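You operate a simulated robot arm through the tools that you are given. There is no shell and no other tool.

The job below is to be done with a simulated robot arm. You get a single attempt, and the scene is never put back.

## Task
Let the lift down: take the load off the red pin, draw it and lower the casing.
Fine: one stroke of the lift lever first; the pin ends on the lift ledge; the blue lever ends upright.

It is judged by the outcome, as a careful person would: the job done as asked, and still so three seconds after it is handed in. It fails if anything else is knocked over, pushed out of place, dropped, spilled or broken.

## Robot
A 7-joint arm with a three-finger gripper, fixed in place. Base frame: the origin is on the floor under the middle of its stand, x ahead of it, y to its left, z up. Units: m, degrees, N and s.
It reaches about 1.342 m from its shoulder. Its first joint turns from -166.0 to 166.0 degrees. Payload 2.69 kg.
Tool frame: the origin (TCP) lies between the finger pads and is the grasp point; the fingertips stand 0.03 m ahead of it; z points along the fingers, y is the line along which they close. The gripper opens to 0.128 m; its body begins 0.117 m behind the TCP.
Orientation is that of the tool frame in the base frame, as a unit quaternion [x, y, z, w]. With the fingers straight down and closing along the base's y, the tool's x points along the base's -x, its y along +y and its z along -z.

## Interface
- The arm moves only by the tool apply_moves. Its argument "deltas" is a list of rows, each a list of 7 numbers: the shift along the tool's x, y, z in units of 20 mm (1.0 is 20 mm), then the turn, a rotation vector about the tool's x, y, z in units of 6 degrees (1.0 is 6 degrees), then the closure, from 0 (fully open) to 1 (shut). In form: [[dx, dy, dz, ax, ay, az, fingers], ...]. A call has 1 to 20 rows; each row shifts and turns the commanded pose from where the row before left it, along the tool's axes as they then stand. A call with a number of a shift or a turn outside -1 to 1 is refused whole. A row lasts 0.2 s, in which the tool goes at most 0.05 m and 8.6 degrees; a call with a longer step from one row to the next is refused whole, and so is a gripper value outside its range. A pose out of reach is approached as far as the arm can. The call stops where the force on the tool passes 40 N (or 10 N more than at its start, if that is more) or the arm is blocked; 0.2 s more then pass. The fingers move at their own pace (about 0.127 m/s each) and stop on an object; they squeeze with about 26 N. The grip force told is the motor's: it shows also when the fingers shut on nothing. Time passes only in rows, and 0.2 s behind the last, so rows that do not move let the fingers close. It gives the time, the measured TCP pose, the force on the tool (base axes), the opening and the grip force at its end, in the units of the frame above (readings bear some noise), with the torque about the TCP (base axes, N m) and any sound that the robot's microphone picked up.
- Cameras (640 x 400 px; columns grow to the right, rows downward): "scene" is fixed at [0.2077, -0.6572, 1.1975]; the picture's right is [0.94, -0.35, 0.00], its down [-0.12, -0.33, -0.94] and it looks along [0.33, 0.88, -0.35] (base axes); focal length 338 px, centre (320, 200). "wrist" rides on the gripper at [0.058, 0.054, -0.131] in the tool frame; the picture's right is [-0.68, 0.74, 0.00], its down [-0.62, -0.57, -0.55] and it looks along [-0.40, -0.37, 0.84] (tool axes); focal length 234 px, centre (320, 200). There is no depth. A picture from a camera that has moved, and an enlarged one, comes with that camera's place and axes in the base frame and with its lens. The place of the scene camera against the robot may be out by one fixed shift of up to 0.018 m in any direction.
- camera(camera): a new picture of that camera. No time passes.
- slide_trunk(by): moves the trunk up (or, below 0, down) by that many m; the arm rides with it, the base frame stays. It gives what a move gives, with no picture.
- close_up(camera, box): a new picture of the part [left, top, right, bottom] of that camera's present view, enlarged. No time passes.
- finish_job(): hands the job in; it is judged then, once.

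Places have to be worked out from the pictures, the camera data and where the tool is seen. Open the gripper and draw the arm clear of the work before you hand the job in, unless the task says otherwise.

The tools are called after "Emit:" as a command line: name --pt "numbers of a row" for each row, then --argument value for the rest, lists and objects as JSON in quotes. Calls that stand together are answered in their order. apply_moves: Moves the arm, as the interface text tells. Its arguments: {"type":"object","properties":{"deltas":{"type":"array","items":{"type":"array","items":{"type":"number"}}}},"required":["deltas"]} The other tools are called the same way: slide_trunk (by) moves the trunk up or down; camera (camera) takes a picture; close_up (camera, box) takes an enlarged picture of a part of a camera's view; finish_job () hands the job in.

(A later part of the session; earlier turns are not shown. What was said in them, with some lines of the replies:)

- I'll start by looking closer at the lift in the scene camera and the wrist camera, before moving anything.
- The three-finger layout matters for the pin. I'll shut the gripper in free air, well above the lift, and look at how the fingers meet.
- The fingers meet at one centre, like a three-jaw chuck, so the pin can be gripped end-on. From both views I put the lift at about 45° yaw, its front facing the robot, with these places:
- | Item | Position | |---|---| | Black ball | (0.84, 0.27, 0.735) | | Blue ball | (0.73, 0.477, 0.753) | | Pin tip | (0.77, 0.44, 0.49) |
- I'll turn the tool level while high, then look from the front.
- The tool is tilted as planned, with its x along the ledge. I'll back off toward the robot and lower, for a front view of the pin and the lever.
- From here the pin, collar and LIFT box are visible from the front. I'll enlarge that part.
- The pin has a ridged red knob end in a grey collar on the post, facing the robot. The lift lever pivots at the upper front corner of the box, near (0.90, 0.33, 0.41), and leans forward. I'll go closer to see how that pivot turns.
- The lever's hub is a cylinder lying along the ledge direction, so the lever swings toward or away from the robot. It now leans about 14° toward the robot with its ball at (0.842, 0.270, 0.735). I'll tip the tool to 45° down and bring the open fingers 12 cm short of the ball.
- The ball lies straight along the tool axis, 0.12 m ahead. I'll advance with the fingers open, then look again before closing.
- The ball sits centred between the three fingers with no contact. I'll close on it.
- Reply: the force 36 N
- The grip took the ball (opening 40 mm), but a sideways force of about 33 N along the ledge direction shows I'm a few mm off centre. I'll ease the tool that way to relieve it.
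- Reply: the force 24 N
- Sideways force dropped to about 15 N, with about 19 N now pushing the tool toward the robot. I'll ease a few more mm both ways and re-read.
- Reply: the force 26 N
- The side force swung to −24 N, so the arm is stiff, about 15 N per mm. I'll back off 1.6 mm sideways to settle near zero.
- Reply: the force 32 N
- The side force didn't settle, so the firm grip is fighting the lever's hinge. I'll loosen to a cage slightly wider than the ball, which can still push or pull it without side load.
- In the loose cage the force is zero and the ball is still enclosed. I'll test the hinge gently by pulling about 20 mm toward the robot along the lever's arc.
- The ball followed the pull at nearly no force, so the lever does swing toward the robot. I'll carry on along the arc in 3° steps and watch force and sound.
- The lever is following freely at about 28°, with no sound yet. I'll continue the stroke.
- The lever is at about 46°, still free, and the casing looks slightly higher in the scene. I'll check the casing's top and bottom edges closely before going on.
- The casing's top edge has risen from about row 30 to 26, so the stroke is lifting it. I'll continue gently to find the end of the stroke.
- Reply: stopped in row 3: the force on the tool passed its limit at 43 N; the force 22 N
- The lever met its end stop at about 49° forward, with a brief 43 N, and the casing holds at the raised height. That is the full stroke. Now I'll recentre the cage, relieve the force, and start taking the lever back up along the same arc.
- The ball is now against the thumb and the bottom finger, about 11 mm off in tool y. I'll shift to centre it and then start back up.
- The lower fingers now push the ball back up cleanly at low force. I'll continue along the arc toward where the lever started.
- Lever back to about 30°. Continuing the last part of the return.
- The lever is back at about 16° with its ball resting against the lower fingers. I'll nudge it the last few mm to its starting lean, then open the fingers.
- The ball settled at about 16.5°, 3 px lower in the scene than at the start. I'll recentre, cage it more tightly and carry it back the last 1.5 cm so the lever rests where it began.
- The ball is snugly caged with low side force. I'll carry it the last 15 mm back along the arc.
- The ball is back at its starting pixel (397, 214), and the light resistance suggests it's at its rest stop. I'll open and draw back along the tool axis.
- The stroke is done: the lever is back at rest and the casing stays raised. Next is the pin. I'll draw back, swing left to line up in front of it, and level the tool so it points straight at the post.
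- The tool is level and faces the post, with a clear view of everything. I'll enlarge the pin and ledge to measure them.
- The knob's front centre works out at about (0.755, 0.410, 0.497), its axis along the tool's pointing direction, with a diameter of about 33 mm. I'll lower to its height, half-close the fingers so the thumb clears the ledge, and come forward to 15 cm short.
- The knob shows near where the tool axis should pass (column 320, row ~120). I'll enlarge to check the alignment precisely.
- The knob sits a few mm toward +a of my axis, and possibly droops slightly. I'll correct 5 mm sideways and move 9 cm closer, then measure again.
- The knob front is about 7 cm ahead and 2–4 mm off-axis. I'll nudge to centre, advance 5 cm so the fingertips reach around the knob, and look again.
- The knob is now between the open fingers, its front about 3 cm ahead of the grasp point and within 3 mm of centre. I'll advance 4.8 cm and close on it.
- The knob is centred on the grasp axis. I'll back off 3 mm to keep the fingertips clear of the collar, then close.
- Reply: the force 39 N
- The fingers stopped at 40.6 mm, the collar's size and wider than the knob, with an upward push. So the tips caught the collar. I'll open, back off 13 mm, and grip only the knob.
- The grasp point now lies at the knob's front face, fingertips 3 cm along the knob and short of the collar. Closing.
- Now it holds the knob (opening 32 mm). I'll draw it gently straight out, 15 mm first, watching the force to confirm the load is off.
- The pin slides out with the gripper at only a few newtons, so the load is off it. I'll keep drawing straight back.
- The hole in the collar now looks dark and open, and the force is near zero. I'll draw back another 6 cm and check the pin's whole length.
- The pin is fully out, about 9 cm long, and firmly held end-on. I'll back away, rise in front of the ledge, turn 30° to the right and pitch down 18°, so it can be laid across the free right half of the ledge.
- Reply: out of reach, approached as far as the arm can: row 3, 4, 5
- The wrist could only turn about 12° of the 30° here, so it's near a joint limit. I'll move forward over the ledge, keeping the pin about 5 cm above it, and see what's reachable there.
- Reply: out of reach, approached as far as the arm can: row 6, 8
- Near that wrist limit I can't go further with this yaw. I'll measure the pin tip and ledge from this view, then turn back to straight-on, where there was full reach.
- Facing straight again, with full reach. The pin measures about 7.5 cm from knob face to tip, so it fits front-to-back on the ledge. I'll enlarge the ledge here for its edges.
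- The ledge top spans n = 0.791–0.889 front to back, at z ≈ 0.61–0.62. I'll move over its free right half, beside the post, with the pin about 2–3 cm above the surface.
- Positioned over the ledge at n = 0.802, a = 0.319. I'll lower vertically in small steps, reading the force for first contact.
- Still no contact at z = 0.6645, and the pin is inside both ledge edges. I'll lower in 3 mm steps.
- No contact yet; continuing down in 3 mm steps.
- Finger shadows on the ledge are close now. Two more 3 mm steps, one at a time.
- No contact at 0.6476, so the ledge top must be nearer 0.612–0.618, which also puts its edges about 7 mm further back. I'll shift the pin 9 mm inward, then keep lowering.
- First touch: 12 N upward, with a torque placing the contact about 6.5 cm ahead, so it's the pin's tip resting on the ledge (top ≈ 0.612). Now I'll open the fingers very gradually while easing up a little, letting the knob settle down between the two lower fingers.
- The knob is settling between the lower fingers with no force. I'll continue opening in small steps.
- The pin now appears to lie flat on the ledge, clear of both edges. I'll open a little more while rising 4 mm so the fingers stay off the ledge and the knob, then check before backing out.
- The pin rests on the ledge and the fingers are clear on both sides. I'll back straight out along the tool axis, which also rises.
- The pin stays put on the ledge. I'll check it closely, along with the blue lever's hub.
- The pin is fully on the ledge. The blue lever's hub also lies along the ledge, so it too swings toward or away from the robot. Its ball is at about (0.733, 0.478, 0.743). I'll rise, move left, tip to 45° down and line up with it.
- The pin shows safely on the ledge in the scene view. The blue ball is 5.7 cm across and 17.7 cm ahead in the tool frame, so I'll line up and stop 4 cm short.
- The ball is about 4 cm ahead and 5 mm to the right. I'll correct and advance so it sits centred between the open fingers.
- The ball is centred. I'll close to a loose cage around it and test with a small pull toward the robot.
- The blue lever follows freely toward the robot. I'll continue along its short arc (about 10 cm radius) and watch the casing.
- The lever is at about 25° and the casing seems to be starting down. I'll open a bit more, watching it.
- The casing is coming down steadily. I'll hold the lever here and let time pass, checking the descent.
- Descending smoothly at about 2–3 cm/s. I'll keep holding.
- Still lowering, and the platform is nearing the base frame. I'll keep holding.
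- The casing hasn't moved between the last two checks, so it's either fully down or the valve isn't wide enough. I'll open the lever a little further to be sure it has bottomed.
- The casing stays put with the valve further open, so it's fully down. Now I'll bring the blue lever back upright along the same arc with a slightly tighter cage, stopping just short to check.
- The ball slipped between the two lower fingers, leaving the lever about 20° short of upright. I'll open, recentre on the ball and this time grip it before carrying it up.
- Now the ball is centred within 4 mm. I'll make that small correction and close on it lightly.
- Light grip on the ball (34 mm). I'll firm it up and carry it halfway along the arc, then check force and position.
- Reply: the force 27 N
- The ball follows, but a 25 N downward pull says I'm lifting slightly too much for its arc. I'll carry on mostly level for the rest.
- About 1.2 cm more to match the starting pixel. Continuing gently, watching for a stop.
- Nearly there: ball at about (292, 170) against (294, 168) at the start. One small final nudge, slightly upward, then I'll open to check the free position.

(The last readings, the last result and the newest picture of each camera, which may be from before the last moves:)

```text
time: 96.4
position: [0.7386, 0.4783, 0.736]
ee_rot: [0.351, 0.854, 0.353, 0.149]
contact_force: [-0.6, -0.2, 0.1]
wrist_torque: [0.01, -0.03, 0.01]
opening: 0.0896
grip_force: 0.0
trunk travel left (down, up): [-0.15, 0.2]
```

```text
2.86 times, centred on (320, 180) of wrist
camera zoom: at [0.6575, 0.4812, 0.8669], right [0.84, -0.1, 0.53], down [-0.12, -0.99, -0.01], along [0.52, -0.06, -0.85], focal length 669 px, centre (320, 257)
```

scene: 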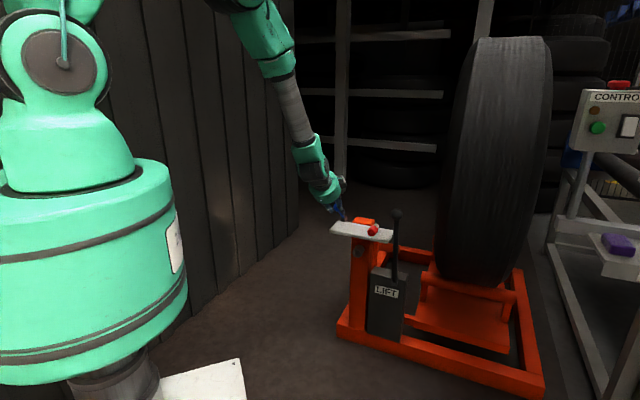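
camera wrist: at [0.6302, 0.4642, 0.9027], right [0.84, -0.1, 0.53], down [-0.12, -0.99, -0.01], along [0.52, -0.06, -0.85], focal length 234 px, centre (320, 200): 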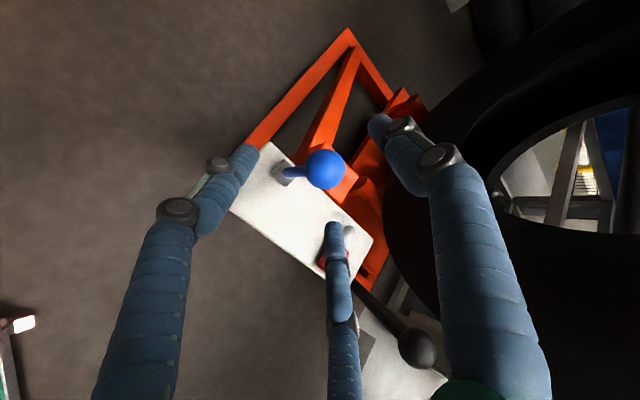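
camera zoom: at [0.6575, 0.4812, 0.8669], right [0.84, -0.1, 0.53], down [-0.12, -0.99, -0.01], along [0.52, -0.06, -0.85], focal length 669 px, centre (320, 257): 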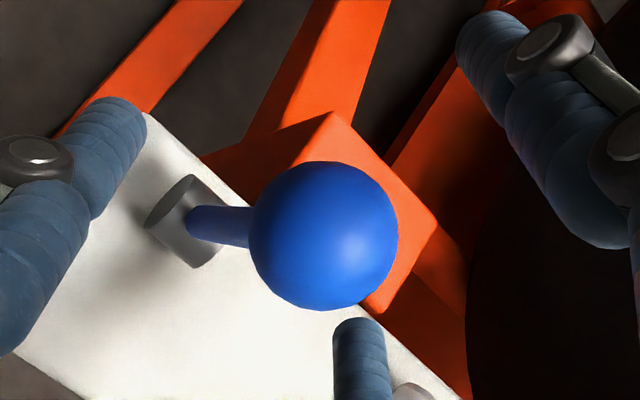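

The ball is back at its starting pixel (294, 168) and stays there when released. I'll back out along the tool axis with the fingers open and verify everything.

Emit:
apply_moves --pt "0 0 -0.5 0 0 0 0.2" --pt "0 0 -1 0 0 0 0.2" --pt "0 0 -1 0 0 0 0.2" --pt "0 0 -1 0 0 0 0.2" --pt "0 0 -1 0 0 0 0.2" --pt "0 0 -1 0 0 0 0" --pt "0 0 -1 0 0 0 0" --pt "0 0 -1 0 0 0 0" --pt "0 0 -1 0 0 0 0"

Emit:
close_up --camera "scene" --box '[310, 170, 470, 350]'

Emit:
camera --camera "scene"

Emit:
camera --camera "wrist"

```text
time: 98.4
position: [0.6522, 0.3936, 0.8553]
ee_rot: [0.351, 0.854, 0.352, 0.151]
contact_force: [0.2, 0.0, 0.0]
wrist_torque: [0.01, 0.0, 0.04]
opening: 0.1279
grip_force: 0.0
trunk travel left (down, up): [-0.15, 0.2]
```

```text
2.22 times, centred on (390, 260) of scene
camera zoom: at [0.2077, -0.6572, 1.1975], right [0.94, -0.35, 0.0], down [-0.12, -0.33, -0.94], along [0.33, 0.88, -0.35], focal length 751 px, centre (164, 67)
```

zoom: 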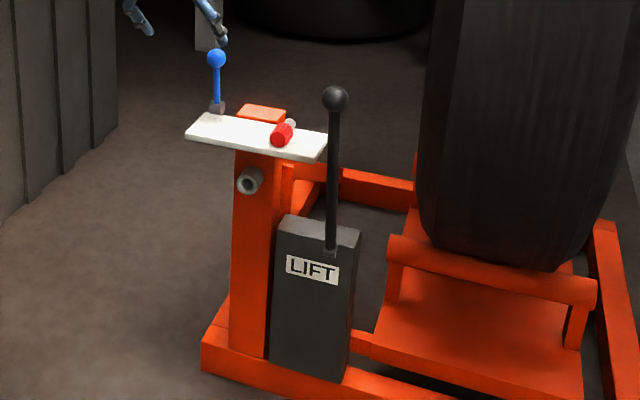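

```text
taken
```

scene: 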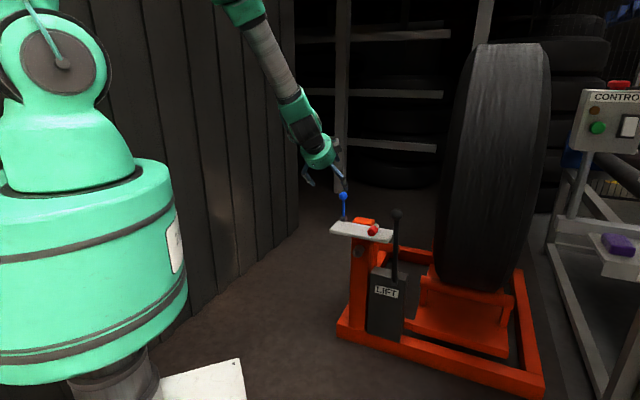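

```text
taken
camera wrist: at [0.5704, 0.3969, 0.9856], right [0.84, -0.1, 0.53], down [-0.12, -0.99, -0.01], along [0.52, -0.06, -0.85], focal length 234 px, centre (320, 200)
```

wrist: 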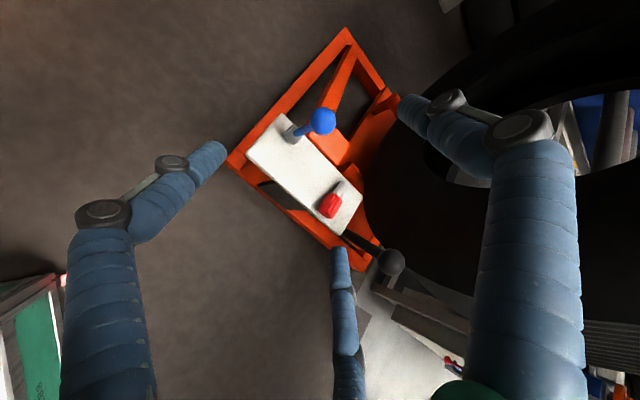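

All matches: the blue lever is at its original upright pixel, the lift lever is at rest, the pin is on the ledge and the casing is down. I'll draw the arm further clear and let a few seconds pass to confirm it all stays put.

Emit:
apply_moves --pt "0 0 -1 0 0 0 0" --pt "0 0 -1 0 0 0 0" --pt "0 0 -1 0 0 0 0" --pt "0 0 -1 0 0 0 0" --pt "0 0 -1 0 0 0 0" --pt "0 0 -1 0 0 0 0" --pt "0 0 -1 0 0 0 0" --pt "0 0 -1 0 0 0 0" --pt "0 0 0 0 0 0 0" --pt "0 0 0 0 0 0 0" --pt "0 0 0 0 0 0 0" --pt "0 0 0 0 0 0 0" --pt "0 0 0 0 0 0 0" --pt "0 0 0 0 0 0 0" --pt "0 0 0 0 0 0 0" --pt "0 0 0 0 0 0 0" --pt "0 0 0 0 0 0 0" --pt "0 0 0 0 0 0 0"

Emit:
close_up --camera "scene" --box '[310, 170, 470, 350]'

Emit:
camera --camera "scene"

Emit:
close_up --camera "scene" --box '[320, 180, 410, 250]'

```text
time: 102.2
position: [0.572, 0.3136, 0.9681]
ee_rot: [0.351, 0.855, 0.353, 0.148]
contact_force: [-0.4, -0.2, 1.1]
wrist_torque: [-0.04, -0.04, -0.01]
opening: 0.128
grip_force: 0.0
trunk travel left (down, up): [-0.15, 0.2]
```

```text
2.22 times, centred on (390, 260) of scene
camera zoom: at [0.2077, -0.6572, 1.1975], right [0.94, -0.35, 0.0], down [-0.12, -0.33, -0.94], along [0.33, 0.88, -0.35], focal length 751 px, centre (164, 67)
```

zoom: 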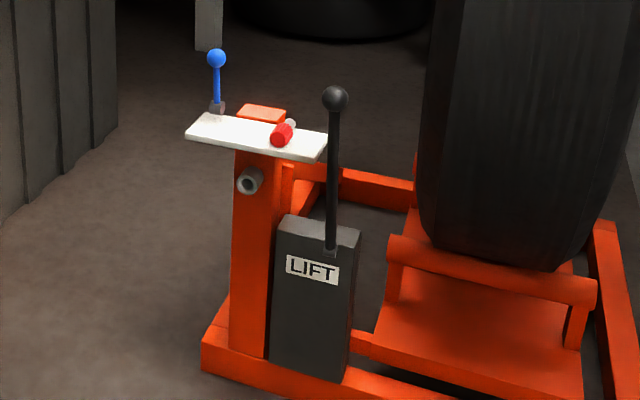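

```text
taken
```

scene: 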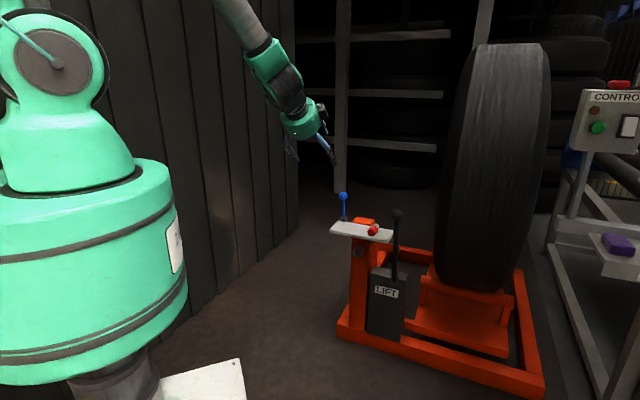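

```text
5.71 times, centred on (365, 215) of scene
camera zoom: at [0.2077, -0.6572, 1.1975], right [0.94, -0.35, 0.0], down [-0.12, -0.33, -0.94], along [0.33, 0.88, -0.35], focal length 1930 px, centre (63, 114)
```

zoom: 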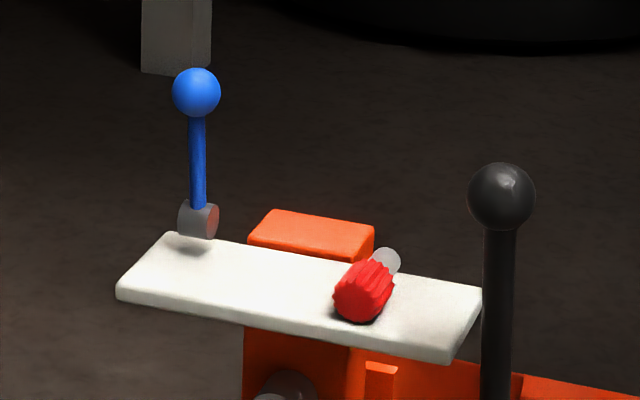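

Two seconds on nothing has moved: blue lever upright, pin lying on the lift ledge, lift lever at rest, casing fully down, and the gripper open and clear. I'm handing the job in.

Emit:
finish_job

```text
The job is handed in.
```

The lift is down and I've handed the job in; no verdict has come back yet. In the last check, about two seconds after the arm drew clear, nothing had moved.

- **Lift lever:** I gave it one full stroke to its end stop. That raised the casing slightly and took the load off the pin. The lever is back where it started.
- **Red pin:** it came out with almost no force. It lies on the right half of the lift ledge, just inside the front and back edges.
- **Casing:** I pulled the blue lever over and the casing came down smoothly. Opening the lever further moved it no lower, so I take it as fully down.
- **Blue lever:** it is back upright, matching its starting position in the camera view.

- **Lift lever contact:** the tool briefly reached 43 N at the lift lever's end stop, and the move stopped there.
- **Pin contact:** on the first try the fingers closed on the collar instead of the pin, so I opened and tried again.
- **Blue lever slip:** its ball slipped out of the fingers once on the way back up. I gripped it again and finished the return.

I saw no damage from any of these.
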